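You operate a simulated robot arm through the tools that you are given. There is no shell and no other tool. Be economical: measure what you need, move in short steps, check, and stop when the job is done.

You run a simulated two-armed robot. Do the job below in one go: nothing can be reset, and whatever is moved stays where it is left.

TASK
Load the green drum into the washer and start the long wash.
Fine: drum upright in the basket before the start, drawer shut; the other drum and the prime key stay.

Only the result counts: the job must be done as asked and must still hold three seconds after the hand-in. Knocking over, shifting, dropping, spilling or breaking anything else fails it.

THE ROBOT
Two 7-joint arms with two-finger parallel grippers on one trunk, on a base that drives. Base frame: it is fixed to the floor where the robot stands at the start and does not move with it; the origin is under the middle of the robot, x ahead of it, y to its left, z up. Units: mm, rad, N and s.
The left shoulder is at the start at [30, 119, 1060], the right one opposite. With the tool pointing down near the work surface each hand reaches from about 280 to 680 mm from the robot's upright axis, wherever it stands, measured 20 degrees to its own side. Places, roughly: blue basket in the washer drawer [600, 0, 600]; washer dial [400, 200, 800]; washer drawer [600, 0, 600]; washer prime key [400, -200, 800]; washer start key [400, 0, 800]. Payload 3.43 kg a hand.
The TCP of each hand is the grasp point between the finger pads, 30 mm short of the fingertips. In the tool frame z runs along the fingers and y along their closing line. Largest opening 94 mm; finger width 28, thickness 10; the body of the gripper, 50 by 96 mm, starts 55 mm behind the TCP.
Orientation is that of the tool frame in the base frame, as a unit quaternion [x, y, z, w]. With the fingers straight down and closing along the base's y, the tool's x points along the base's -x, its y along +y and its z along -z.

THE INTERFACE
- The arms move only by the tool nudge_tool. It takes "left_commands", "right_commands" or both (then of equal length, played together; a hand with none holds still); each is a list of rows, each a list of 7 numbers: the gripper command, from -1 (shut) to 1 (fully open), values between in proportion, then the shift along the tool's x, y, z in mm, then the turn, a rotation vector about the tool's x, y, z in rad. In form: [[fingers, x, y, z, ax, ay, az], ...]. A call has 1 to 12 rows; each row is the pose to reach, as a shift and turn from the pose commanded when the call began, along the tool's axes at that moment. Each row takes 0.2 s and may step no farther than 50 mm and 0.15 rad from the row before; otherwise, or with a gripper value out of range, the whole call is refused. Where a pose cannot be reached the arm comes as near as it can. A force on the tool above 40 N (or 10 N above the force at the start of the call, whichever is more), or a blocked arm, ends the call early, and 0.2 s more pass. Each finger travels about 72 mm/s and halts on what it meets, pressing with about 35 N; the grip force reading is that of the motor and also rises with nothing between the fingers. The clock runs only during rows and for 0.2 s after the last one: add rows that repeat a pose to give the fingers time. It gives the time, the measured TCP pose, the force on the tool (base axes), the opening and the grip force at its end, in the units of the frame above (readings bear some noise), with the torque about the TCP (base axes, N m) and any sound that the robot's microphone picked up.
- Cameras (640 x 400 px; columns grow to the right, rows downward): "scene" is now at [28.6, 24.3, 1749.2]; the picture's right is [0.42, -0.91, 0.00], its down [-0.81, -0.38, -0.45] and it looks along [0.40, 0.19, -0.90] (base axes); focal length 251 px, centre (320, 200). "left" rides on the left gripper at [76, -14, -102] in its tool frame; the picture's right is [0.18, 0.98, 0.00], its down [-0.75, 0.14, -0.64] and it looks along [-0.63, 0.12, 0.77] (tool axes); focal length 243 px, centre (320, 200). "right" rides on the right gripper at [76, 14, -103] in its tool frame; the picture's right is [-0.18, 0.98, 0.00], its down [-0.75, -0.14, -0.64] and it looks along [-0.63, -0.12, 0.77] (tool axes); focal length 243 px, centre (320, 200). There is no depth. A picture from a camera that has moved, and an enlarged one, comes with that camera's place and axes in the base frame and with its lens.
- camera(camera): a new picture of that camera. No time passes.
- lift_body(by): slides the trunk up (or, below 0, down) by that many mm; the arms and the scene camera ride with it, the base frame stays. It gives what a move gives, with no picture.
- steer(legs): drives the robot by 1 to 6 legs, each [ahead, turn to the left] in mm and rad, along the robot's own axes; the way and the turn of a leg run together, so that a leg with both is an arc; at most 1500 mm and 3.142 rad a leg. The arms and the cameras ride along, it lands a little off, and it stops where it bumps. It gives what a move gives.
- aim_head(pan, tilt): turns the head with the scene camera to pan (to the left, within 2.496 rad either way) and tilt (down, from -0.506 to 1.204), counted from straight ahead of the robot. It gives what a move gives.
- zoom(camera, box): a new picture of the part [left, top, right, bottom] of that camera's present view, enlarged. No time passes.
- close_job(): hands the job in; it is judged then, once.

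Work in short steps. Places have to be worked out from the pictures, the camera data and where the tool is seen: move nearer, look again, correct. Check each grasp and each placing, and mend what went wrong. You have 120 turns and 100 pictures in all, those below and enlarged ones among them. Open the grippers and draw the arms clear of the work before you hand the job in, unless the task says otherwise; then end with one line.

The tools are called after ">>>" by a JSON object that holds its "api" and its "payload". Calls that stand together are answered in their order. nudge_tool: Moves the arms, as the interface text tells. Its arguments: {"type":"object","properties":{"left_commands":{"type":"array"},"right_commands":{"type":"array"}},"required":[]} The other tools are called the same way: lift_body (by) slides the trunk up or down; steer (legs) drives the base; aim_head (pan, tilt) turns the head that bears the scene camera; camera (camera) takes a picture; zoom (camera, box) takes an enlarged picture of a part of a camera's view; close_job () hands the job in.

At the start:

```text
time_s: 0.0
left_ee_pos: [475.7, 391.8, 1087.1]
left_tcp_rot: [-0.001, 1.0, 0.0, 0.0]
left_contact_force: [-0.2, 0.7, 0.4]
left_ft_torque: [0.03, -0.02, 0.0]
left_opening: 93.9
left_gripper_force: 0.1
right_ee_pos: [355.7, -75.7, 1131.9]
right_tcp_rot: [0.001, 1.0, 0.0, 0.0]
right_contact_force: [-0.6, -0.3, -0.1]
right_ft_torque: [0.01, -0.01, -0.01]
right_opening: 94.1
right_gripper_force: 0.1
trunk travel left (down, up): [-325.0, 85.0]
robot x, y, heading: [1.3, 0.9, 0.003]
head pan, tilt: [0.435, 1.108]
```

scene: 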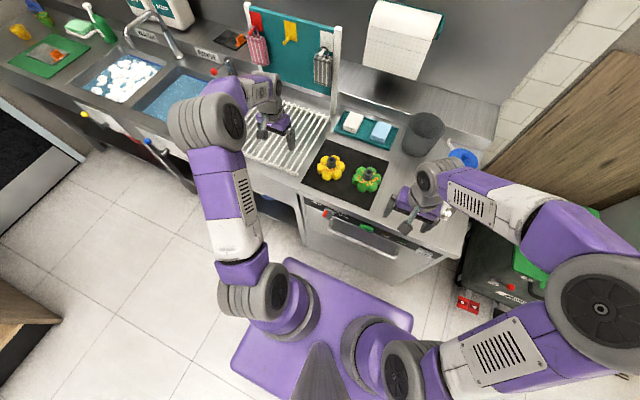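
right: 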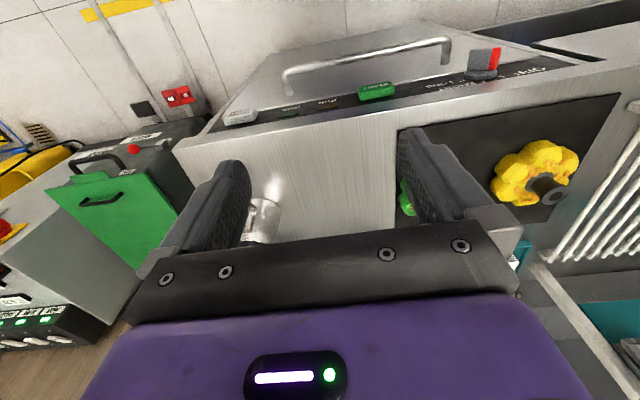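
left: 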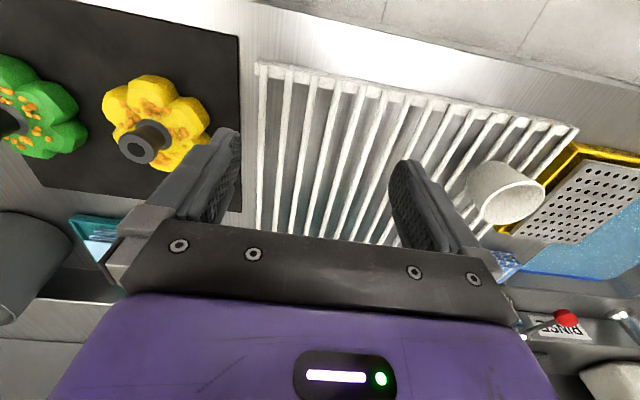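

The green drum stands on the black mat beside the yellow one, above the washer. I zoom in on the mat and on the panel.

>>> {"api": "zoom", "payload": {"camera": "scene", "box": [280, 120, 480, 280]}}

>>> {"api": "zoom", "payload": {"camera": "right", "box": [200, 20, 640, 220]}}

```text
2.50 times, centred on (380, 200) of scene
camera zoom: at [28.6, 24.3, 1749.2], right [0.42, -0.91, 0.0], down [-0.81, -0.38, -0.45], along [0.4, 0.19, -0.9], focal length 627 px, centre (170, 200)
```

zoom: 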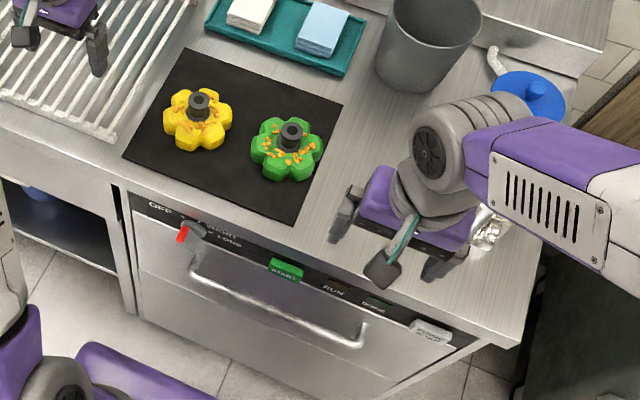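

```text
1.45 times, centred on (420, 120) of right
camera zoom: at [279.0, -62.0, 1234.2], right [0.18, 0.98, 0.0], down [0.75, -0.14, 0.64], along [0.63, -0.12, -0.77], focal length 353 px, centre (174, 316)
```

zoom: 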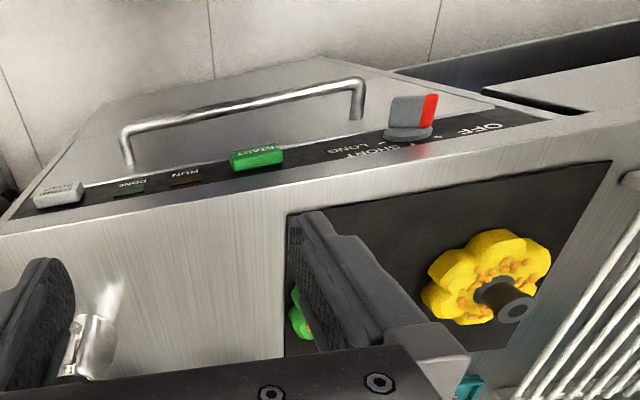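

Counter top is at roughly z≈915, the green drum near (563, 76), the start key near (406, 4, 831) and the handle bar at z≈725. I move the left hand to look at the drum and shift the right one aside.

>>> {"api": "nudge_tool", "payload": {"left_commands": [[1, 8, -45, 0, 0, 0, 0], [1, 16, -90, 0, 0, 0, 0], [1, 24, -135, 0, 0, 0, 0], [1, 32, -180, 0, 0, 0, 0], [1, 40, -225, 0, 0, 0, 0], [1, 48, -270, 0, 0, 0, 0], [1, 56, -316, 0, 0, 0, 0]], "right_commands": [[1, 0, -35, 0, 0, 0, 0], [1, 0, -70, 0, 0, 0, 0], [1, 0, -105, 0, 0, 0, 0], [1, 0, -140, 0, 0, 0, 0], [1, 0, -175, 0, 0, 0, 0], [1, 0, -175, 0, 0, 0, 0], [1, 0, -175, 0, 0, 0, 0]]}}

>>> {"api": "camera", "payload": {"camera": "left"}}

>>> {"api": "camera", "payload": {"camera": "right"}}

>>> {"api": "camera", "payload": {"camera": "scene"}}

```text
time_s: 1.6
left_ee_pos: [419.7, 78.7, 1085.8]
left_tcp_rot: [0.0, 1.0, 0.0, -0.001]
left_contact_force: [-0.1, -0.4, 0.0]
left_ft_torque: [0.03, 0.01, -0.02]
left_opening: 93.9
left_gripper_force: 0.0
right_ee_pos: [355.7, -252.6, 1131.3]
right_tcp_rot: [0.0, 1.0, 0.001, 0.0]
right_contact_force: [0.1, -0.3, 0.7]
right_ft_torque: [-0.03, 0.02, 0.02]
right_opening: 94.0
right_gripper_force: 0.2
trunk travel left (down, up): [-325.0, 85.0]
robot x, y, heading: [-4.0, -2.3, 0.0]
head pan, tilt: [0.435, 1.108]
```

```text
94 pictures are left
camera left: at [342.5, 62.7, 1188.7], right [-0.18, 0.98, 0.0], down [0.75, 0.14, 0.64], along [0.63, 0.12, -0.77], focal length 243 px, centre (320, 200)
```

left: 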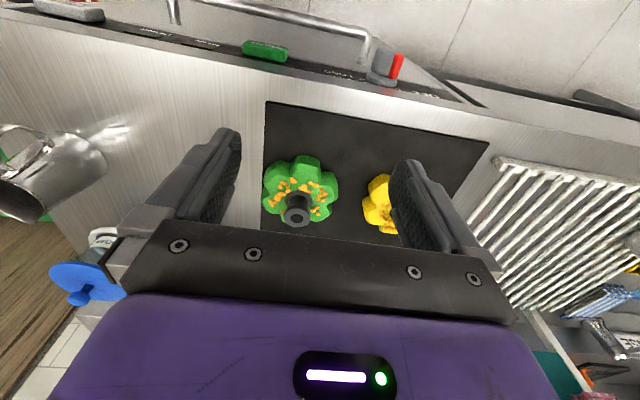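

```text
93 pictures are left
camera right: at [279.2, -238.0, 1234.7], right [0.18, 0.98, 0.0], down [0.75, -0.14, 0.64], along [0.63, -0.12, -0.77], focal length 243 px, centre (320, 200)
```

right: 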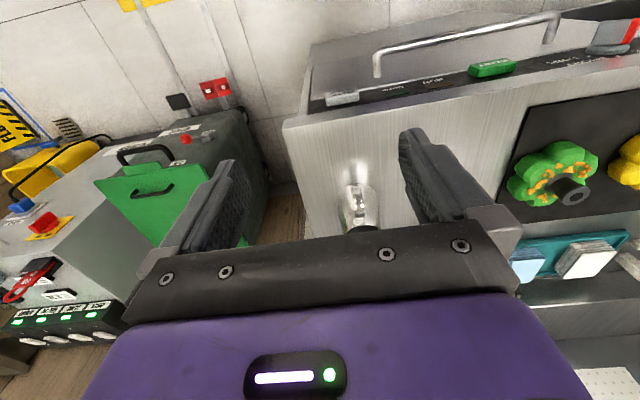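

```text
92 pictures are left
camera scene: at [28.4, 22.6, 1749.2], right [0.42, -0.91, 0.0], down [-0.81, -0.38, -0.45], along [0.4, 0.19, -0.89], focal length 251 px, centre (320, 200)
```

scene: 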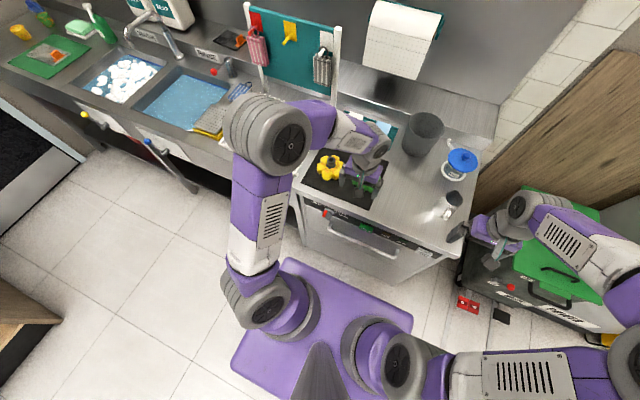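

The drum is now visible from the left hand's camera; I zoom for its hub and grasp geometry.

>>> {"api": "zoom", "payload": {"camera": "left", "box": [250, 130, 410, 230]}}

>>> {"api": "zoom", "payload": {"camera": "right", "box": [480, 100, 640, 300]}}

>>> {"api": "zoom", "payload": {"camera": "right", "box": [300, 0, 640, 140]}}

```text
4.00 times, centred on (330, 180) of left
camera zoom: at [342.5, 62.7, 1188.7], right [-0.18, 0.98, 0.0], down [0.75, 0.14, 0.64], along [0.63, 0.12, -0.77], focal length 970 px, centre (280, 280)
```

zoom: 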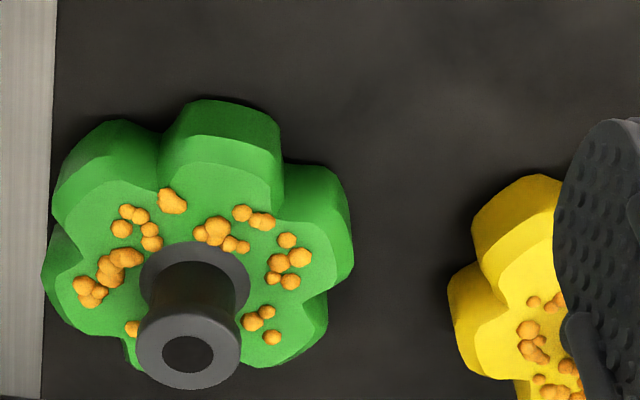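

```text
2.00 times, centred on (560, 200) of right
camera zoom: at [279.2, -238.0, 1234.7], right [0.18, 0.98, 0.0], down [0.75, -0.14, 0.64], along [0.63, -0.12, -0.77], focal length 485 px, centre (-160, 200)
```

zoom: 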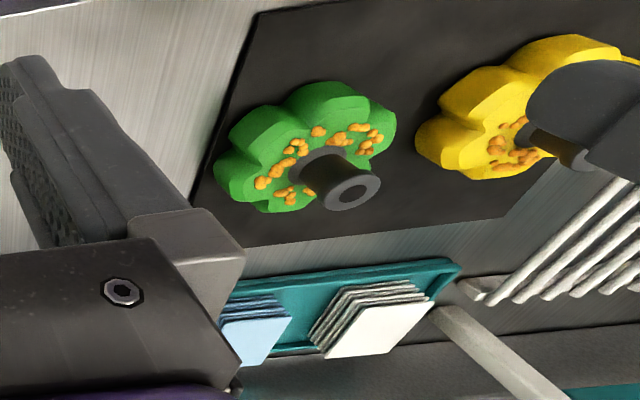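

```text
1.88 times, centred on (470, 70) of right
camera zoom: at [279.2, -238.0, 1234.7], right [0.18, 0.98, 0.0], down [0.75, -0.14, 0.64], along [0.63, -0.12, -0.77], focal length 457 px, centre (38, 445)
```

zoom: 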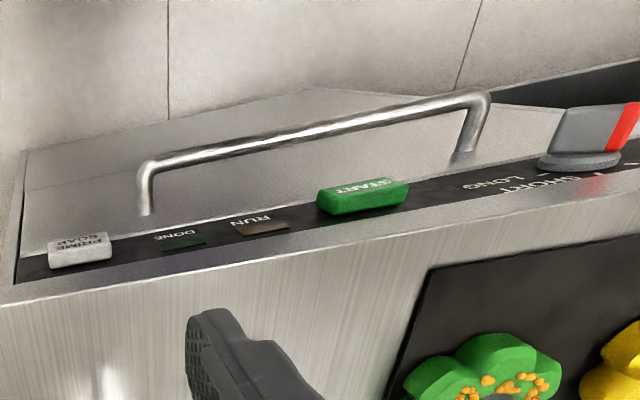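

From two views the hub top is at about (554, 74, 970), hub ≈32 mm across, flower top ≈934. I move the left hand above it, then look.

>>> {"api": "nudge_tool", "payload": {"left_commands": [[0.3, -45, -1.5, 16, 0, 0, 0], [0.3, -90, -3, 32, 0, 0, 0], [0.3, -134.3, -4.7, 50, 0, 0, 0], [0.3, -134.3, -4.7, 66, 0, 0, 0], [0.3, -134.3, -4.7, 66, 0, 0, 0]]}}

>>> {"api": "camera", "payload": {"camera": "left"}}

>>> {"api": "camera", "payload": {"camera": "right"}}

```text
time_s: 2.8
left_ee_pos: [553.3, 72.7, 1019.6]
left_tcp_rot: [0.0, 1.0, 0.0, 0.001]
left_contact_force: [0.7, -0.2, 0.1]
left_ft_torque: [-0.02, 0.0, 0.0]
left_opening: 61.0
left_gripper_force: 0.1
right_ee_pos: [356.5, -249.6, 1132.1]
right_tcp_rot: [-0.001, 1.0, 0.001, 0.0]
right_contact_force: [0.3, -0.1, 0.1]
right_ft_torque: [0.01, 0.06, 0.01]
right_opening: 94.0
right_gripper_force: 0.1
trunk travel left (down, up): [-325.0, 85.0]
robot x, y, heading: [1.2, 3.7, 0.008]
head pan, tilt: [0.435, 1.108]
```

```text
88 pictures are left
camera left: at [477.4, 58.4, 1122.5], right [-0.18, 0.98, 0.0], down [0.75, 0.14, 0.64], along [0.63, 0.12, -0.77], focal length 243 px, centre (320, 200)
```

left: 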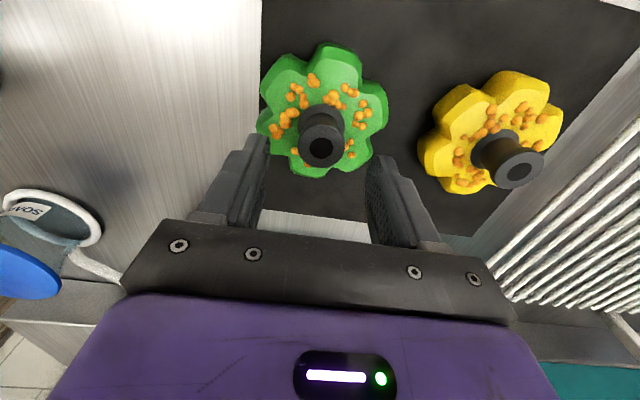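

```text
87 pictures are left
camera right: at [279.6, -236.4, 1234.8], right [0.18, 0.98, 0.0], down [0.75, -0.14, 0.64], along [0.63, -0.12, -0.77], focal length 243 px, centre (320, 200)
```

right: 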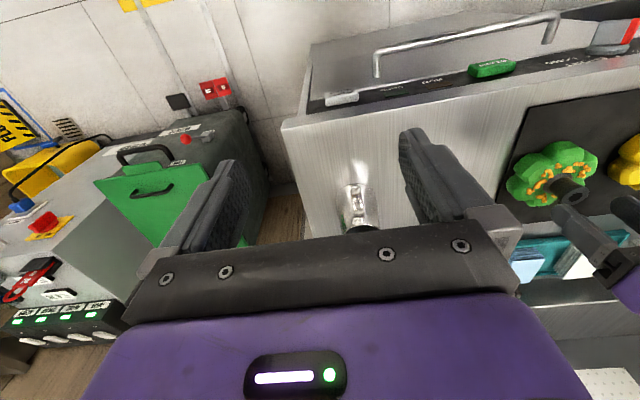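

Hub top recomputed at (555, 74.7), in line with the hand. I descend to z≈969 and close.

>>> {"api": "nudge_tool", "payload": {"left_commands": [[0.3, -1.5, 1.5, 25, 0, 0, 0], [0.3, -1.5, 1.5, 44, 0, 0, 0], [0.3, -1.5, 1.5, 50.5, 0, 0, 0], [-1, -1.5, 1.5, 50.5, 0, 0, 0], [-1, -1.5, 1.5, 50.5, 0, 0, 0], [-1, -1.5, 1.5, 50.5, 0, 0, 0]]}}

>>> {"api": "camera", "payload": {"camera": "left"}}

```text
time_s: 4.2
left_ee_pos: [557.2, 73.2, 971.2]
left_tcp_rot: [0.0, 1.0, 0.0, 0.003]
left_contact_force: [3.1, 1.2, 14.3]
left_ft_torque: [0.03, -0.05, 0.06]
left_opening: 31.5
left_gripper_force: 35.1
right_ee_pos: [355.4, -248.6, 1131.9]
right_tcp_rot: [0.001, 1.0, 0.0, 0.001]
right_contact_force: [0.0, -0.2, 0.3]
right_ft_torque: [0.0, -0.04, 0.0]
right_opening: 94.0
right_gripper_force: 0.1
trunk travel left (down, up): [-325.0, 85.0]
robot x, y, heading: [2.0, 0.6, 0.0]
head pan, tilt: [0.435, 1.108]
```

```text
86 pictures are left
camera left: at [479.9, 59.6, 1073.9], right [-0.18, 0.98, 0.0], down [0.75, 0.14, 0.65], along [0.64, 0.12, -0.76], focal length 243 px, centre (320, 200)
```

left: 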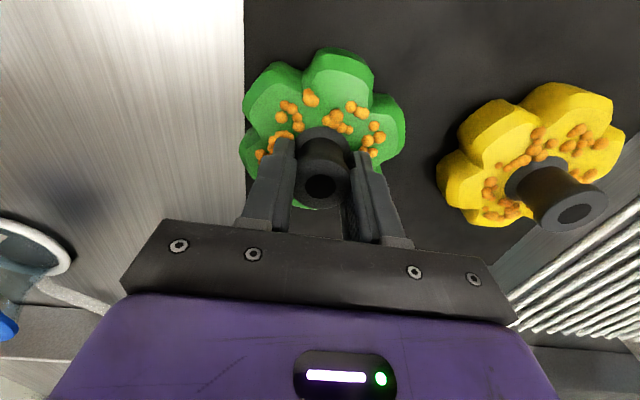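

The hub is gripped at 31.5 mm, tips lightly on the flower. I lift 100 mm and check.

>>> {"api": "nudge_tool", "payload": {"left_commands": [[-1, 0, 0, -25, 0, 0, 0], [-1, 0, 0, -65, 0, 0, 0], [-1, 0, 0, -100, 0, 0, 0], [-1, 0, 0, -100, 0, 0, 0]]}}

>>> {"api": "camera", "payload": {"camera": "left"}}

>>> {"api": "camera", "payload": {"camera": "right"}}

```text
time_s: 5.2
left_ee_pos: [554.9, 73.0, 1069.2]
left_tcp_rot: [0.001, 1.0, 0.0, -0.001]
left_contact_force: [0.0, 0.6, -1.2]
left_ft_torque: [0.01, -0.02, 0.03]
left_opening: 31.4
left_gripper_force: 35.2
right_ee_pos: [357.4, -251.4, 1130.7]
right_tcp_rot: [0.0, 1.0, 0.0, -0.001]
right_contact_force: [0.1, -0.8, -0.1]
right_ft_torque: [-0.05, 0.02, -0.02]
right_opening: 94.0
right_gripper_force: 0.0
trunk travel left (down, up): [-325.0, 85.0]
robot x, y, heading: [-2.3, -0.8, -0.002]
head pan, tilt: [0.435, 1.108]
```

```text
85 pictures are left
camera left: at [479.0, 58.3, 1171.9], right [-0.18, 0.98, 0.0], down [0.75, 0.14, 0.64], along [0.63, 0.12, -0.77], focal length 243 px, centre (320, 200)
```

left: 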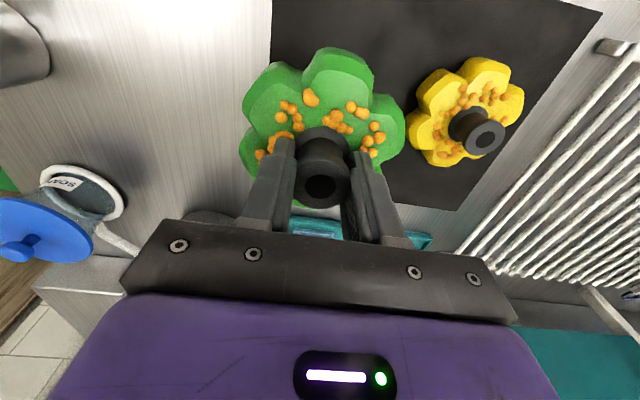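

```text
84 pictures are left
camera right: at [279.6, -236.5, 1234.8], right [0.18, 0.98, 0.0], down [0.75, -0.14, 0.64], along [0.63, -0.12, -0.77], focal length 243 px, centre (320, 200)
```

right: 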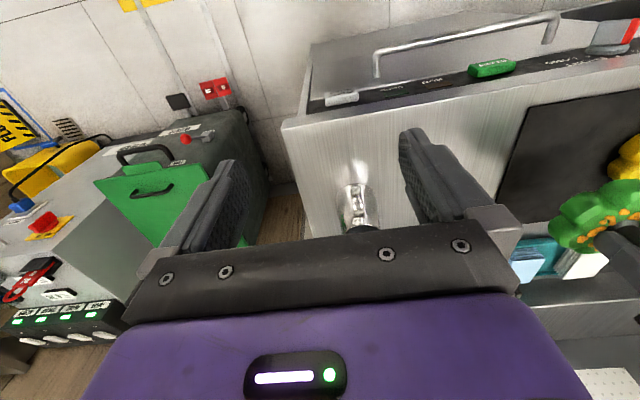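

The drum is held firmly. Before backing off I look behind the robot.

>>> {"api": "aim_head", "payload": {"pan": 2.49, "tilt": 0.7}}

>>> {"api": "camera", "payload": {"camera": "scene"}}

>>> {"api": "aim_head", "payload": {"pan": -2.49, "tilt": 0.7}}

>>> {"api": "camera", "payload": {"camera": "scene"}}

```text
time_s: 7.2
left_ee_pos: [555.5, 72.9, 1068.2]
left_tcp_rot: [0.0, 1.0, 0.0, 0.0]
left_contact_force: [-0.3, -0.4, -1.3]
left_ft_torque: [-0.01, -0.01, -0.01]
left_opening: 31.3
left_gripper_force: 35.1
right_ee_pos: [355.3, -249.2, 1132.2]
right_tcp_rot: [0.0, 1.0, 0.0, 0.0]
right_contact_force: [0.8, 0.4, 0.2]
right_ft_torque: [-0.02, -0.01, -0.01]
right_opening: 94.0
right_gripper_force: 0.0
trunk travel left (down, up): [-325.0, 85.0]
robot x, y, heading: [-2.6, 0.3, 0.002]
head pan, tilt: [2.491, 0.7]
```

```text
83 pictures are left
camera scene: at [-95.5, 49.6, 1779.8], right [0.61, 0.8, 0.0], down [0.51, -0.39, -0.76], along [-0.61, 0.46, -0.64], focal length 251 px, centre (320, 200)
```

scene: 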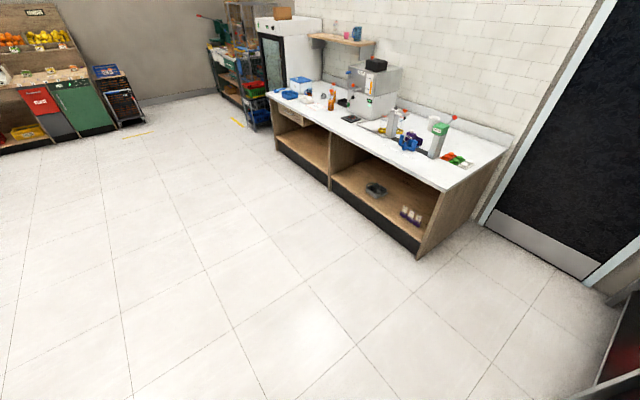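

```text
time_s: 11.1
left_ee_pos: [555.6, 73.4, 1068.4]
left_tcp_rot: [0.0, 1.0, 0.0, 0.001]
left_contact_force: [-0.3, -0.2, -1.9]
left_ft_torque: [-0.01, 0.01, 0.02]
left_opening: 31.2
left_gripper_force: 34.9
right_ee_pos: [355.2, -250.3, 1132.2]
right_tcp_rot: [0.0, 1.0, 0.0, 0.0]
right_contact_force: [-0.1, -0.5, -0.7]
right_ft_torque: [0.02, 0.01, -0.03]
right_opening: 93.8
right_gripper_force: 0.1
trunk travel left (down, up): [-325.0, 85.0]
robot x, y, heading: [-0.6, -1.5, -0.0]
head pan, tilt: [-2.491, 0.7]
```

```text
82 pictures are left
camera scene: at [-95.5, -53.5, 1779.8], right [-0.61, 0.8, 0.0], down [0.51, 0.39, -0.77], along [-0.61, -0.46, -0.64], focal length 251 px, centre (320, 200)
```

scene: 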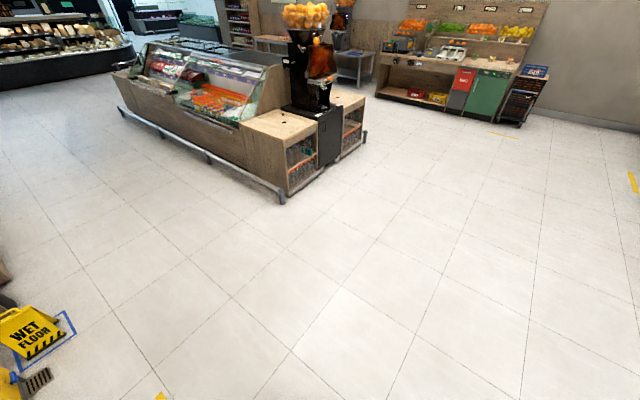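

Behind is free. I back off 250 mm, face the head forward and look.

>>> {"api": "steer", "payload": {"legs": [[-250, 0]]}}

>>> {"api": "aim_head", "payload": {"pan": 0, "tilt": 0.95}}

>>> {"api": "camera", "payload": {"camera": "scene"}}

>>> {"api": "camera", "payload": {"camera": "right"}}

```text
time_s: 12.9
left_ee_pos: [304.2, 75.0, 1069.7]
left_tcp_rot: [-0.002, 1.0, 0.001, 0.0]
left_contact_force: [0.3, 0.5, -1.1]
left_ft_torque: [-0.01, -0.02, -0.01]
left_opening: 31.6
left_gripper_force: 34.8
right_ee_pos: [104.4, -249.3, 1131.4]
right_tcp_rot: [-0.002, 1.0, 0.0, -0.001]
right_contact_force: [0.2, -0.3, -0.8]
right_ft_torque: [-0.03, -0.02, 0.02]
right_opening: 94.1
right_gripper_force: 0.0
trunk travel left (down, up): [-325.0, 85.0]
robot x, y, heading: [-250.4, -1.9, 0.009]
head pan, tilt: [-2.491, 0.7]
```

```text
time_s: 15.2
left_ee_pos: [304.4, 75.2, 1069.0]
left_tcp_rot: [-0.002, 1.0, 0.0, 0.0]
left_contact_force: [0.1, -0.2, -1.6]
left_ft_torque: [0.01, 0.01, -0.02]
left_opening: 31.1
left_gripper_force: 35.2
right_ee_pos: [104.7, -251.0, 1130.6]
right_tcp_rot: [-0.001, 1.0, 0.0, 0.0]
right_contact_force: [-0.2, -0.2, 0.3]
right_ft_torque: [0.01, -0.01, 0.01]
right_opening: 94.1
right_gripper_force: 0.1
trunk travel left (down, up): [-325.0, 85.0]
robot x, y, heading: [-249.4, -1.8, 0.005]
head pan, tilt: [0.0, 0.949]
```

```text
81 pictures are left
camera scene: at [-207.2, -2.3, 1760.0], right [0.0, -1.0, 0.0], down [-0.81, 0.0, -0.58], along [0.58, 0.0, -0.81], focal length 251 px, centre (320, 200)
```

scene: 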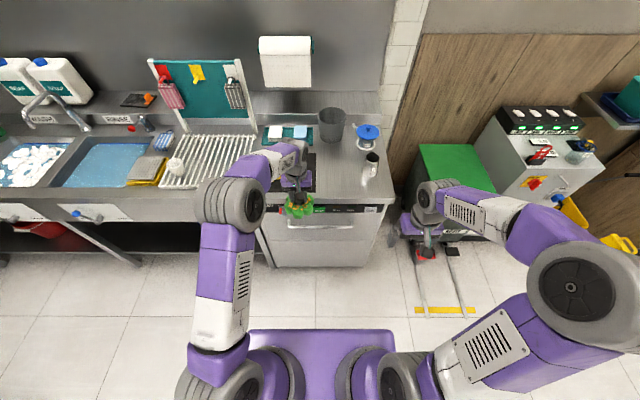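

```text
80 pictures are left
camera right: at [28.2, -236.1, 1234.8], right [0.18, 0.98, 0.0], down [0.75, -0.14, 0.64], along [0.63, -0.12, -0.77], focal length 243 px, centre (320, 200)
```

right: 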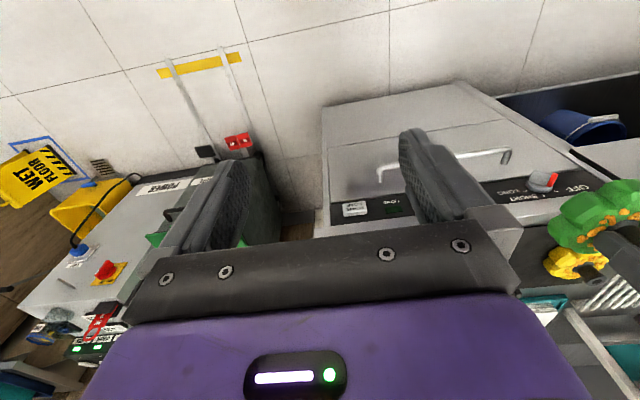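

I zoom on the washer front to see handle and drawer.

>>> {"api": "zoom", "payload": {"camera": "scene", "box": [240, 180, 420, 280]}}

>>> {"api": "zoom", "payload": {"camera": "right", "box": [310, 80, 600, 240]}}

```text
3.56 times, centred on (330, 230) of scene
camera zoom: at [-207.2, -2.3, 1760.0], right [0.0, -1.0, 0.0], down [-0.81, 0.0, -0.58], along [0.58, 0.0, -0.81], focal length 891 px, centre (284, 93)
```

zoom: 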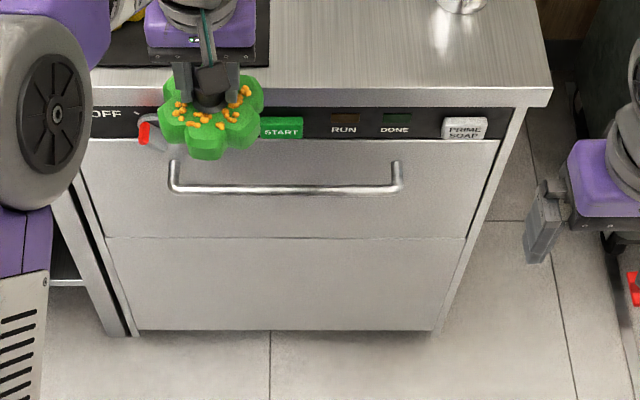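

```text
2.21 times, centred on (455, 160) of right
camera zoom: at [28.2, -236.1, 1234.8], right [0.18, 0.98, 0.0], down [0.75, -0.14, 0.64], along [0.63, -0.12, -0.77], focal length 535 px, centre (22, 288)
```

zoom: 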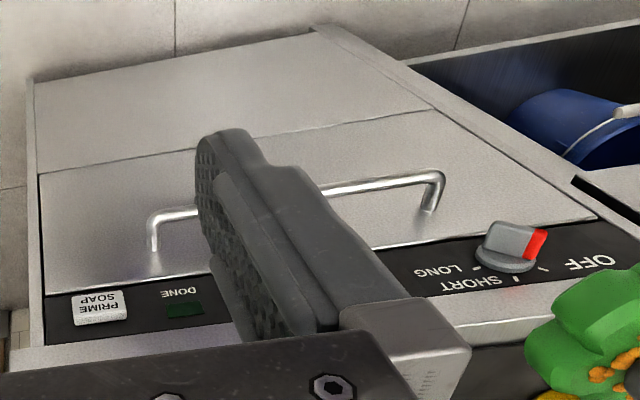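

Washer face is vertical at x≈418, handle bar at x≈378, z≈725, spanning y −150…145. I pitch the right hand towards pointing forward while lowering it, and move the left hand with the drum to the left.

>>> {"api": "nudge_tool", "payload": {"right_commands": [[1, -17, 10, 28, 0, -0.15, 0], [1, -34, 20, 56, 0, -0.3, 0], [1, -51, 30, 84, 0, -0.45, 0], [1, -68, 40, 112, 0, -0.6, 0], [1, -85, 50, 140, 0, -0.75, 0], [1, -102, 60, 168, 0, -0.9, 0], [1, -119, 70, 196, 0, -1.05, 0], [1, -136, 80, 224, 0, -1.2, 0], [1, -153, 90, 252, 0, -1.35, 0], [1, -170, 100, 280, 0, -1.5, 0], [1, -170, 100, 280, 0, -1.57, 0]], "left_commands": [[-1, 0, 18, 0, 0, 0, 0], [-1, 0, 36, 0, 0, 0, 0], [-1, 0, 54, 0, 0, 0, 0], [-1, 0, 72, 0, 0, 0, 0], [-1, 0, 90, 0, 0, 0, 0], [-1, 0, 108, 0, 0, 0, 0], [-1, 0, 126, 0, 0, 0, 0], [-1, 0, 144, 0, 0, 0, 0], [-1, 0, 162, 0, 0, 0, 0], [-1, 0, 180, 0, 0, 0, 0], [-1, 0, 180, 0, 0, 0, 0]]}}

>>> {"api": "camera", "payload": {"camera": "scene"}}

>>> {"api": "camera", "payload": {"camera": "right"}}

```text
time_s: 17.6
left_ee_pos: [302.6, 255.4, 1069.4]
left_tcp_rot: [0.0, 1.0, 0.001, 0.0]
left_contact_force: [0.3, 0.7, -1.3]
left_ft_torque: [0.06, -0.02, -0.01]
left_opening: 31.4
left_gripper_force: 34.8
right_ee_pos: [275.0, -149.8, 849.9]
right_tcp_rot: [0.0, 0.707, 0.001, 0.708]
right_contact_force: [-0.4, 0.6, -0.4]
right_ft_torque: [-0.05, -0.02, 0.01]
right_opening: 93.9
right_gripper_force: 0.1
right hand out of reach, approached as far as the arm can: row 3
trunk travel left (down, up): [-325.0, 85.0]
robot x, y, heading: [-254.6, 1.2, -0.001]
head pan, tilt: [0.0, 0.949]
```

```text
77 pictures are left
camera scene: at [-207.6, -2.6, 1760.0], right [0.0, -1.0, 0.0], down [-0.81, 0.0, -0.58], along [0.58, 0.0, -0.81], focal length 251 px, centre (320, 200)
```

scene: 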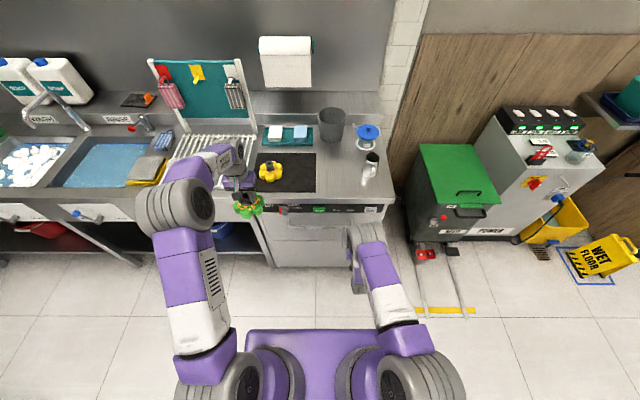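

```text
76 pictures are left
camera right: at [171.2, -136.0, 774.8], right [0.0, 0.98, 0.18], down [-0.64, -0.14, 0.75], along [0.77, -0.12, 0.63], focal length 243 px, centre (320, 200)
```

right: 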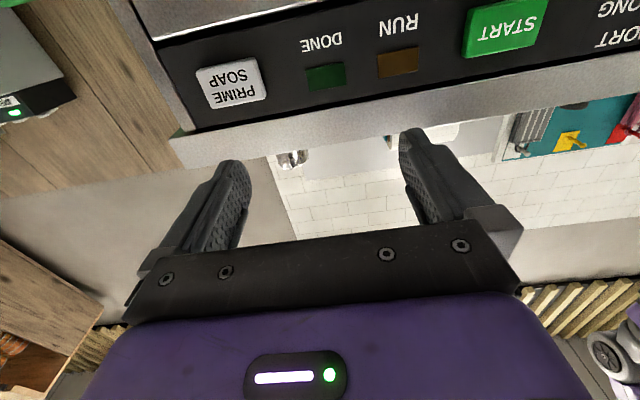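

The right hand now points forward. Next I roll it 90° so it closes vertically and bring it in front of the handle at (290, −80, 725).

>>> {"api": "nudge_tool", "payload": {"right_commands": [[1, 12, 7, 1, 0, 0, 0.15], [1, 24, 14, 2, 0, 0, 0.3], [1, 36, 21, 4, 0, 0, 0.45], [1, 48, 28, 5, 0, 0, 0.6], [1, 60, 35, 7, 0, 0, 0.75], [1, 72, 42, 8, 0, 0, 0.9], [1, 84, 49, 10, 0, 0, 1.05], [1, 96, 56, 12, 0, 0, 1.2], [1, 108, 63, 13, 0, 0, 1.35], [1, 120, 69, 14, 0, 0, 1.5], [1, 125, 70, 15, 0, 0, 1.571]]}}

>>> {"api": "camera", "payload": {"camera": "right"}}

>>> {"api": "zoom", "payload": {"camera": "scene", "box": [220, 180, 440, 320]}}

```text
time_s: 20.0
left_ee_pos: [302.8, 255.1, 1068.6]
left_tcp_rot: [-0.002, 1.0, 0.0, 0.0]
left_contact_force: [-0.2, 0.3, -1.1]
left_ft_torque: [-0.03, 0.03, 0.01]
left_opening: 31.4
left_gripper_force: 35.5
right_ee_pos: [295.0, -85.7, 742.0]
right_tcp_rot: [0.499, 0.501, 0.501, 0.498]
right_contact_force: [-0.2, -0.2, 0.0]
right_ft_torque: [-0.03, -0.02, -0.02]
right_opening: 94.1
right_gripper_force: 0.1
right hand out of reach, approached as far as the arm can: row 11
trunk travel left (down, up): [-325.0, 85.0]
robot x, y, heading: [-254.4, 1.5, 0.004]
head pan, tilt: [0.0, 0.949]
```

```text
75 pictures are left
camera right: at [192.8, -9.8, 756.7], right [0.0, -0.19, 0.98], down [-0.64, -0.76, -0.14], along [0.77, -0.63, -0.12], focal length 243 px, centre (320, 200)
```

right: 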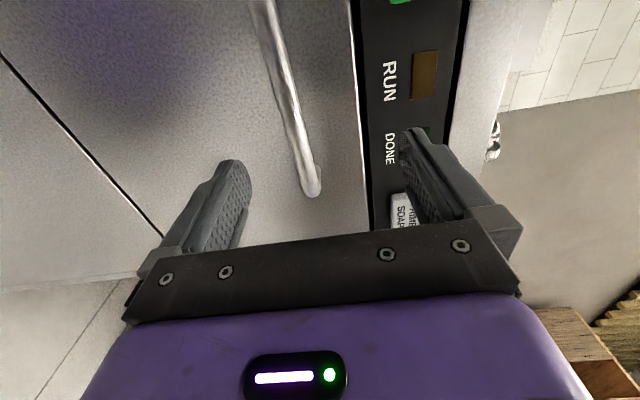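

```text
2.86 times, centred on (330, 250) of scene
camera zoom: at [-207.0, -2.7, 1760.0], right [0.0, -1.0, 0.0], down [-0.81, 0.0, -0.58], along [0.58, 0.0, -0.81], focal length 716 px, centre (291, 57)
```

zoom: 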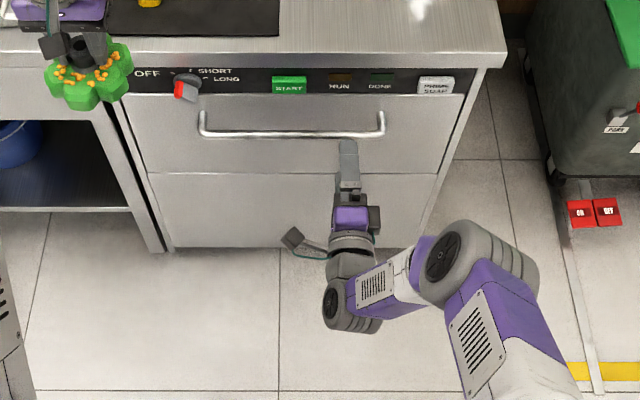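

Bar height works out at z≈722. The arm is at its reach limit, so I lower the trunk by 100 mm.

>>> {"api": "lift_body", "payload": {"by": -100}}

```text
time_s: 21.3
left_ee_pos: [303.2, 254.4, 969.3]
left_tcp_rot: [-0.002, 1.0, 0.0, -0.001]
left_contact_force: [0.2, 0.0, -0.9]
left_ft_torque: [0.0, -0.04, 0.03]
left_opening: 31.3
left_gripper_force: 35.3
right_ee_pos: [294.7, -85.9, 642.6]
right_tcp_rot: [0.499, 0.5, 0.501, 0.499]
right_contact_force: [-0.6, 1.4, -0.8]
right_ft_torque: [0.01, 0.05, 0.0]
right_opening: 94.0
right_gripper_force: 0.0
trunk travel left (down, up): [-225.0, 185.0]
robot x, y, heading: [-255.5, 2.7, 0.003]
head pan, tilt: [0.0, 0.949]
```

Now I raise the hand to z=722 and check alignment with the bar.

>>> {"api": "nudge_tool", "payload": {"right_commands": [[0.4, 2, 40, 0, 0, 0, 0], [0.4, 5, 80, 0, 0, 0, 0], [0.4, 5, 80, 20, 0, 0, 0], [0.4, 5, 80, 20, 0, 0, 0]]}}

>>> {"api": "camera", "payload": {"camera": "right"}}

```text
time_s: 22.3
left_ee_pos: [303.3, 254.9, 968.2]
left_tcp_rot: [-0.002, 1.0, 0.0, 0.0]
left_contact_force: [0.6, -0.2, -1.2]
left_ft_torque: [0.01, -0.03, 0.03]
left_opening: 31.3
left_gripper_force: 34.9
right_ee_pos: [315.0, -79.4, 723.0]
right_tcp_rot: [0.499, 0.501, 0.501, 0.5]
right_contact_force: [-0.5, 0.4, 0.0]
right_ft_torque: [0.03, -0.02, -0.04]
right_opening: 65.9
right_gripper_force: 0.0
trunk travel left (down, up): [-225.0, 185.0]
robot x, y, heading: [-251.0, 2.1, 0.003]
head pan, tilt: [0.0, 0.949]
```

```text
73 pictures are left
camera right: at [212.8, -4.0, 737.7], right [0.0, -0.18, 0.98], down [-0.64, -0.76, -0.14], along [0.77, -0.63, -0.12], focal length 243 px, centre (320, 200)
```

right: 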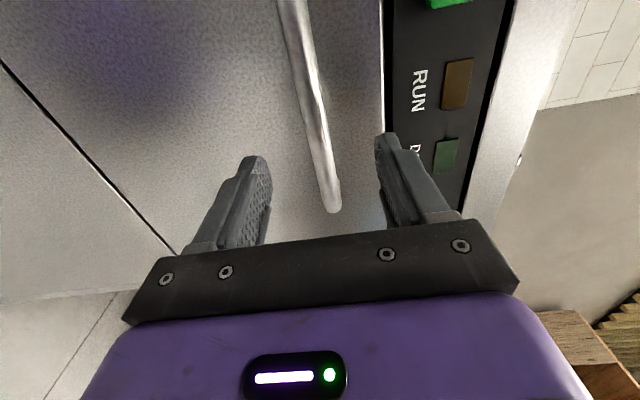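

The bar lies centred between the fingers. I advance 57 mm and close on it.

>>> {"api": "nudge_tool", "payload": {"right_commands": [[0.4, 0, -1, 30, 0, 0, 0], [0.4, 0, -1, 50, 0, 0, 0], [0.4, 0, -1, 57, 0, 0, 0], [-1, 0, -1, 57, 0, 0, 0], [-1, 0, -1, 57, 0, 0, 0], [-1, 0, -1, 57, 0, 0, 0]]}}

>>> {"api": "camera", "payload": {"camera": "right"}}

```text
time_s: 23.7
left_ee_pos: [301.4, 255.4, 968.7]
left_tcp_rot: [-0.002, 1.0, 0.0, 0.0]
left_contact_force: [0.2, 0.0, -1.0]
left_ft_torque: [-0.01, -0.02, -0.02]
left_opening: 31.1
left_gripper_force: 35.0
right_ee_pos: [372.2, -78.9, 722.4]
right_tcp_rot: [0.499, 0.5, 0.5, 0.5]
right_contact_force: [1.7, 1.1, 6.3]
right_ft_torque: [0.0, -0.02, 0.02]
right_opening: 20.3
right_gripper_force: 45.0
trunk travel left (down, up): [-225.0, 185.0]
robot x, y, heading: [-251.3, 1.3, 0.004]
head pan, tilt: [0.0, 0.949]
```

```text
72 pictures are left
camera right: at [269.6, -4.6, 736.7], right [0.0, -0.18, 0.98], down [-0.64, -0.76, -0.14], along [0.77, -0.63, -0.12], focal length 243 px, centre (320, 200)
```

right: 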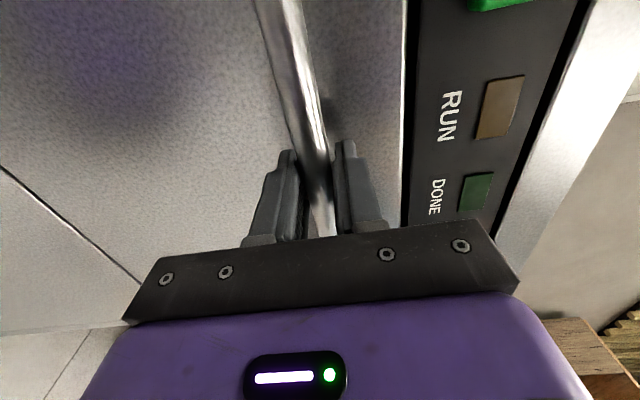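

Gripped at 20 mm. I pull gently straight back.

>>> {"api": "nudge_tool", "payload": {"right_commands": [[-1, 0, 0, -5, 0, 0, 0], [-1, 0, 0, -15, 0, 0, 0], [-1, 0, 0, -30, 0, 0, 0], [-1, 0, 0, -45, 0, 0, 0], [-1, 0, 0, -60, 0, 0, 0], [-1, 0, 0, -75, 0, 0, 0], [-1, 0, 0, -90, 0, 0, 0], [-1, 0, 0, -105, 0, 0, 0], [-1, 0, 0, -120, 0, 0, 0], [-1, 0, 0, -135, 0, 0, 0]]}}

>>> {"api": "camera", "payload": {"camera": "scene"}}

```text
time_s: 25.9
left_ee_pos: [300.8, 255.1, 968.9]
left_tcp_rot: [-0.001, 1.0, 0.0, 0.001]
left_contact_force: [0.6, -0.4, -0.8]
left_ft_torque: [0.02, 0.0, 0.01]
left_opening: 31.3
left_gripper_force: 35.5
right_ee_pos: [235.2, -80.4, 721.6]
right_tcp_rot: [0.499, 0.501, 0.501, 0.5]
right_contact_force: [-0.6, -2.7, 14.5]
right_ft_torque: [-0.04, 0.13, -0.44]
right_opening: 20.1
right_gripper_force: 45.1
trunk travel left (down, up): [-225.0, 185.0]
robot x, y, heading: [-253.8, -1.4, 0.002]
head pan, tilt: [0.0, 0.949]
```

```text
71 pictures are left
camera scene: at [-209.0, -2.3, 1660.1], right [0.0, -1.0, 0.0], down [-0.81, 0.0, -0.58], along [0.58, 0.0, -0.81], focal length 251 px, centre (320, 200)
```

scene: 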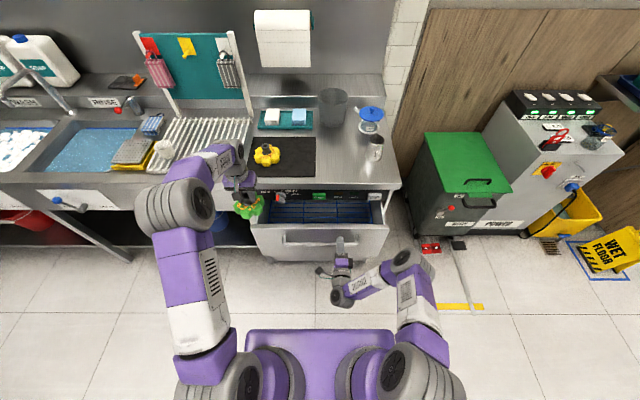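

The drawer slides out and the blue basket shows. I keep pulling another 105 mm.

>>> {"api": "nudge_tool", "payload": {"right_commands": [[-1, 0, 0, -15, 0, 0, 0], [-1, 0, 0, -30, 0, 0, 0], [-1, 0, 0, -45, 0, 0, 0], [-1, 0, 0, -60, 0, 0, 0], [-1, 0, 0, -75, 0, 0, 0], [-1, 0, 0, -90, 0, 0, 0], [-1, 0, 0, -105, 0, 0, 0]]}}

>>> {"api": "camera", "payload": {"camera": "scene"}}

```text
time_s: 27.5
left_ee_pos: [300.9, 255.5, 968.7]
left_tcp_rot: [-0.002, 1.0, 0.0, 0.001]
left_contact_force: [-0.5, 0.5, -1.2]
left_ft_torque: [0.04, -0.04, 0.01]
left_opening: 31.2
left_gripper_force: 34.9
right_ee_pos: [130.7, -79.0, 720.9]
right_tcp_rot: [0.498, 0.501, 0.503, 0.498]
right_contact_force: [-0.8, 5.9, 24.2]
right_ft_torque: [-0.1, -0.01, -1.18]
right_opening: 20.2
right_gripper_force: 45.0
trunk travel left (down, up): [-225.0, 185.0]
robot x, y, heading: [-249.0, 2.2, 0.003]
head pan, tilt: [0.0, 0.949]
```

```text
70 pictures are left
camera scene: at [-209.4, -1.2, 1660.2], right [0.0, -1.0, 0.0], down [-0.81, 0.0, -0.58], along [0.58, 0.0, -0.81], focal length 251 px, centre (320, 200)
```

scene: 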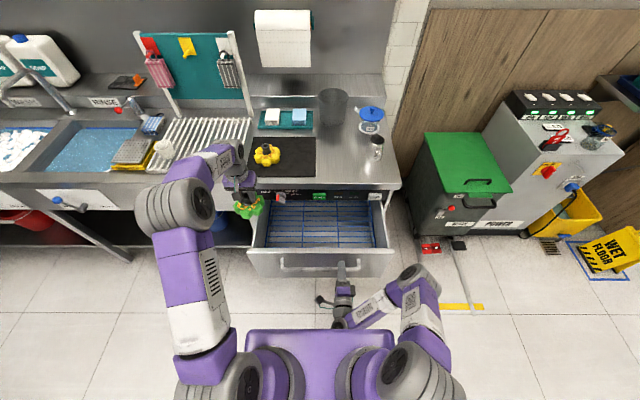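

The drawer is open about 240 mm. I zoom to inspect the basket.

>>> {"api": "zoom", "payload": {"camera": "scene", "box": [230, 170, 410, 290]}}

```text
3.33 times, centred on (320, 230) of scene
camera zoom: at [-209.4, -1.2, 1660.2], right [0.0, -1.0, 0.0], down [-0.81, 0.0, -0.58], along [0.58, 0.0, -0.81], focal length 836 px, centre (320, 100)
```

zoom: 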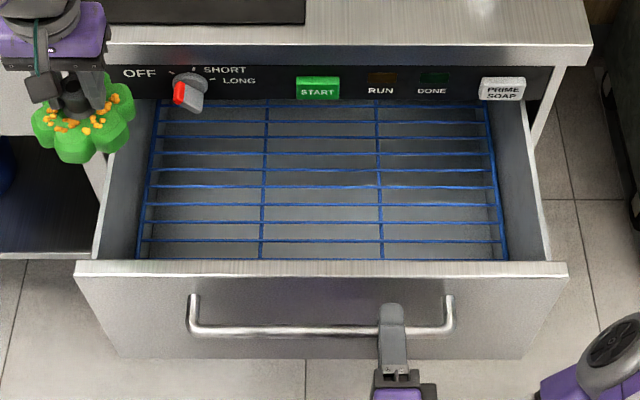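

The basket floor is an open wire grid; the spot around (300, 60) is clear between drawer front (x≈190) and counter edge (x≈408). I swing the drum over it and look down with the left camera.

>>> {"api": "nudge_tool", "payload": {"left_commands": [[-1, 0, -40, 0, 0, 0, 0], [-1, 0, -80, 0, 0, 0, 0], [-1, 0, -120, 0, 0, 0, 0], [-1, 0, -160, 0, 0, 0, 0], [-1, 0, -195, 0, 0, 0, 0], [-1, 0, -195, 0, 0, 0, 0]]}}

>>> {"api": "camera", "payload": {"camera": "left"}}

>>> {"api": "camera", "payload": {"camera": "scene"}}

```text
time_s: 28.9
left_ee_pos: [303.6, 61.5, 968.7]
left_tcp_rot: [-0.002, 1.0, 0.0, 0.001]
left_contact_force: [-0.2, -0.2, -1.3]
left_ft_torque: [0.01, -0.01, 0.01]
left_opening: 31.5
left_gripper_force: 34.9
right_ee_pos: [131.8, -80.0, 722.4]
right_tcp_rot: [0.498, 0.501, 0.502, 0.499]
right_contact_force: [-2.4, 11.5, 23.6]
right_ft_torque: [-0.05, -0.08, -0.2]
right_opening: 20.2
right_gripper_force: 44.7
trunk travel left (down, up): [-225.0, 185.0]
robot x, y, heading: [-253.6, -3.1, -0.0]
head pan, tilt: [0.0, 0.949]
```

```text
68 pictures are left
camera left: at [225.9, 46.1, 1072.0], right [-0.19, 0.98, 0.0], down [0.75, 0.14, 0.64], along [0.63, 0.12, -0.77], focal length 243 px, centre (320, 200)
```

left: 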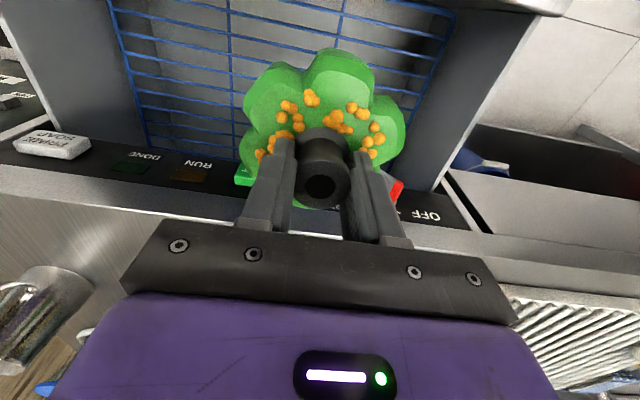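

```text
67 pictures are left
camera scene: at [-209.2, -0.7, 1660.1], right [0.0, -1.0, 0.0], down [-0.81, 0.0, -0.58], along [0.58, 0.0, -0.81], focal length 251 px, centre (320, 200)
```

scene: 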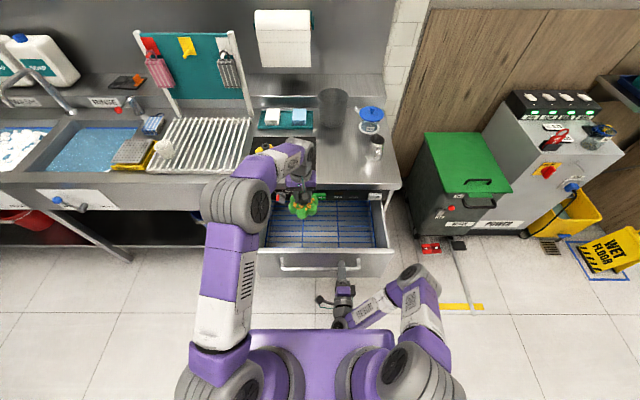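

The grid floor triangulates to z≈590–620, so contact is expected with the TCP near 650–680. I descend to 720 first and look.

>>> {"api": "nudge_tool", "payload": {"left_commands": [[-1, 0, 0, 35, 0, 0, 0], [-1, 0, 0, 70, 0, 0, 0], [-1, 0, 0, 105, 0, 0, 0], [-1, 0, 0, 140, 0, 0, 0], [-1, 0, 0, 175, 0, 0, 0], [-1, 0, 0, 210, 0, 0, 0], [-1, 0, 0, 245, 0, 0, 0], [-1, 0, 0, 245, 0, 0, 0]]}}

>>> {"api": "camera", "payload": {"camera": "left"}}

>>> {"api": "camera", "payload": {"camera": "scene"}}

```text
time_s: 30.7
left_ee_pos: [302.1, 58.8, 723.7]
left_tcp_rot: [-0.002, 1.0, 0.0, 0.0]
left_contact_force: [-0.8, -0.2, -1.1]
left_ft_torque: [0.0, 0.03, 0.0]
left_opening: 31.1
left_gripper_force: 35.7
right_ee_pos: [131.8, -79.6, 721.3]
right_tcp_rot: [0.498, 0.5, 0.503, 0.5]
right_contact_force: [-0.7, 11.3, 20.8]
right_ft_torque: [-0.09, -0.09, 0.59]
right_opening: 20.0
right_gripper_force: 44.6
trunk travel left (down, up): [-225.0, 185.0]
robot x, y, heading: [-254.7, 3.1, -0.001]
head pan, tilt: [0.0, 0.949]
```

```text
66 pictures are left
camera left: at [224.1, 43.7, 826.3], right [-0.19, 0.98, 0.0], down [0.75, 0.14, 0.64], along [0.63, 0.12, -0.77], focal length 243 px, centre (320, 200)
```

left: 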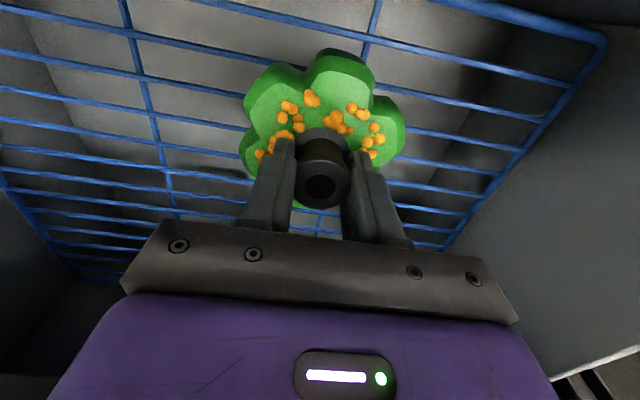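

```text
65 pictures are left
camera scene: at [-208.8, -0.5, 1660.1], right [0.0, -1.0, 0.0], down [-0.81, 0.0, -0.58], along [0.58, 0.0, -0.81], focal length 251 px, centre (320, 200)
```

scene: 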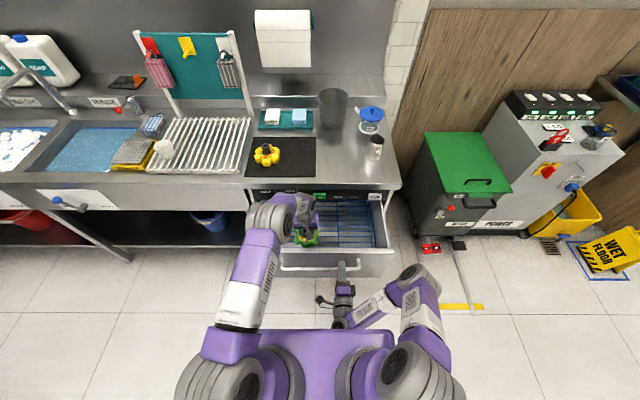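

Still clear of the grid. I go down in small steps until contact.

>>> {"api": "nudge_tool", "payload": {"left_commands": [[-1, 0, 0, 10, 0, 0, 0], [-1, 0, 0, 20, 0, 0, 0], [-1, 0, 0, 30, 0, 0, 0], [-1, 0, 0, 38, 0, 0, 0], [-1, 0, 0, 46, 0, 0, 0], [-1, 0, 0, 52, 0, 0, 0], [-1, 0, 0, 58, 0, 0, 0], [-1, 0, 0, 64, 0, 0, 0], [-1, 0, 0, 70, 0, 0, 0]]}}

>>> {"api": "camera", "payload": {"camera": "left"}}

```text
time_s: 31.7
left_ee_pos: [305.6, 58.9, 694.6]
left_tcp_rot: [-0.002, 1.0, -0.001, 0.003]
left_contact_force: [-3.6, 1.0, 13.0]
left_ft_torque: [-0.14, 0.15, 0.01]
left_opening: 31.4
left_gripper_force: 35.7
right_ee_pos: [132.4, -80.0, 722.1]
right_tcp_rot: [0.498, 0.5, 0.503, 0.499]
right_contact_force: [1.4, 1.0, 8.7]
right_ft_torque: [-0.26, 0.03, -0.14]
right_opening: 20.3
right_gripper_force: 45.7
trunk travel left (down, up): [-225.0, 185.0]
robot x, y, heading: [-250.1, -0.7, 0.002]
head pan, tilt: [0.0, 0.949]
stopped in row 4 (left hand): the force on the tool passed its limit at 51 N (the readings are from after the stop); the commanded pose is now the measured one
```

```text
64 pictures are left
camera left: at [228.7, 43.8, 797.0], right [-0.19, 0.98, 0.0], down [0.75, 0.15, 0.65], along [0.64, 0.12, -0.76], focal length 243 px, centre (320, 200)
```

left: 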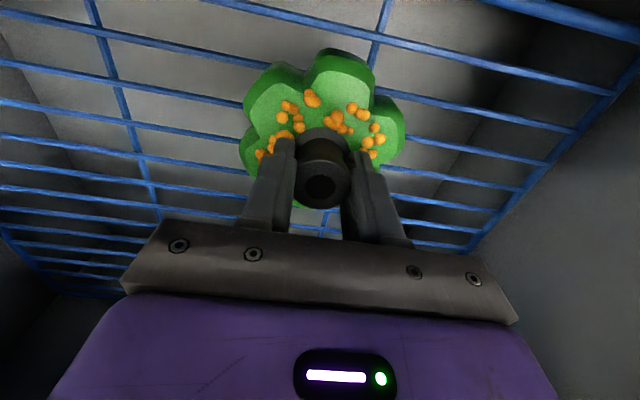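

Contact at TCP z≈694. I check whether it is the drum on the grid or the arm against something.

>>> {"api": "zoom", "payload": {"camera": "scene", "box": [235, 170, 415, 290]}}

>>> {"api": "zoom", "payload": {"camera": "left", "box": [200, 20, 440, 240]}}

```text
3.33 times, centred on (325, 230) of scene
camera zoom: at [-208.4, -1.7, 1660.0], right [0.0, -1.0, 0.0], down [-0.81, 0.0, -0.58], along [0.58, 0.0, -0.81], focal length 836 px, centre (303, 100)
```

zoom: 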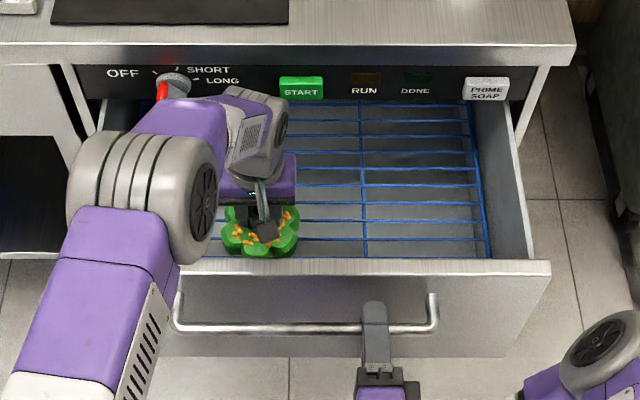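

```text
1.82 times, centred on (320, 130) of left
camera zoom: at [228.7, 43.8, 797.0], right [-0.19, 0.98, 0.0], down [0.75, 0.15, 0.65], along [0.64, 0.12, -0.76], focal length 441 px, centre (320, 327)
```

zoom: 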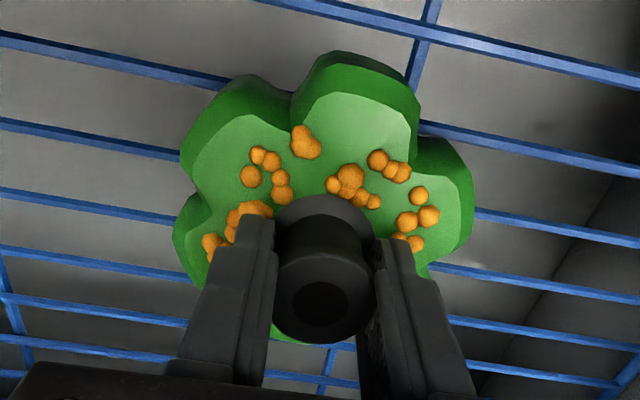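

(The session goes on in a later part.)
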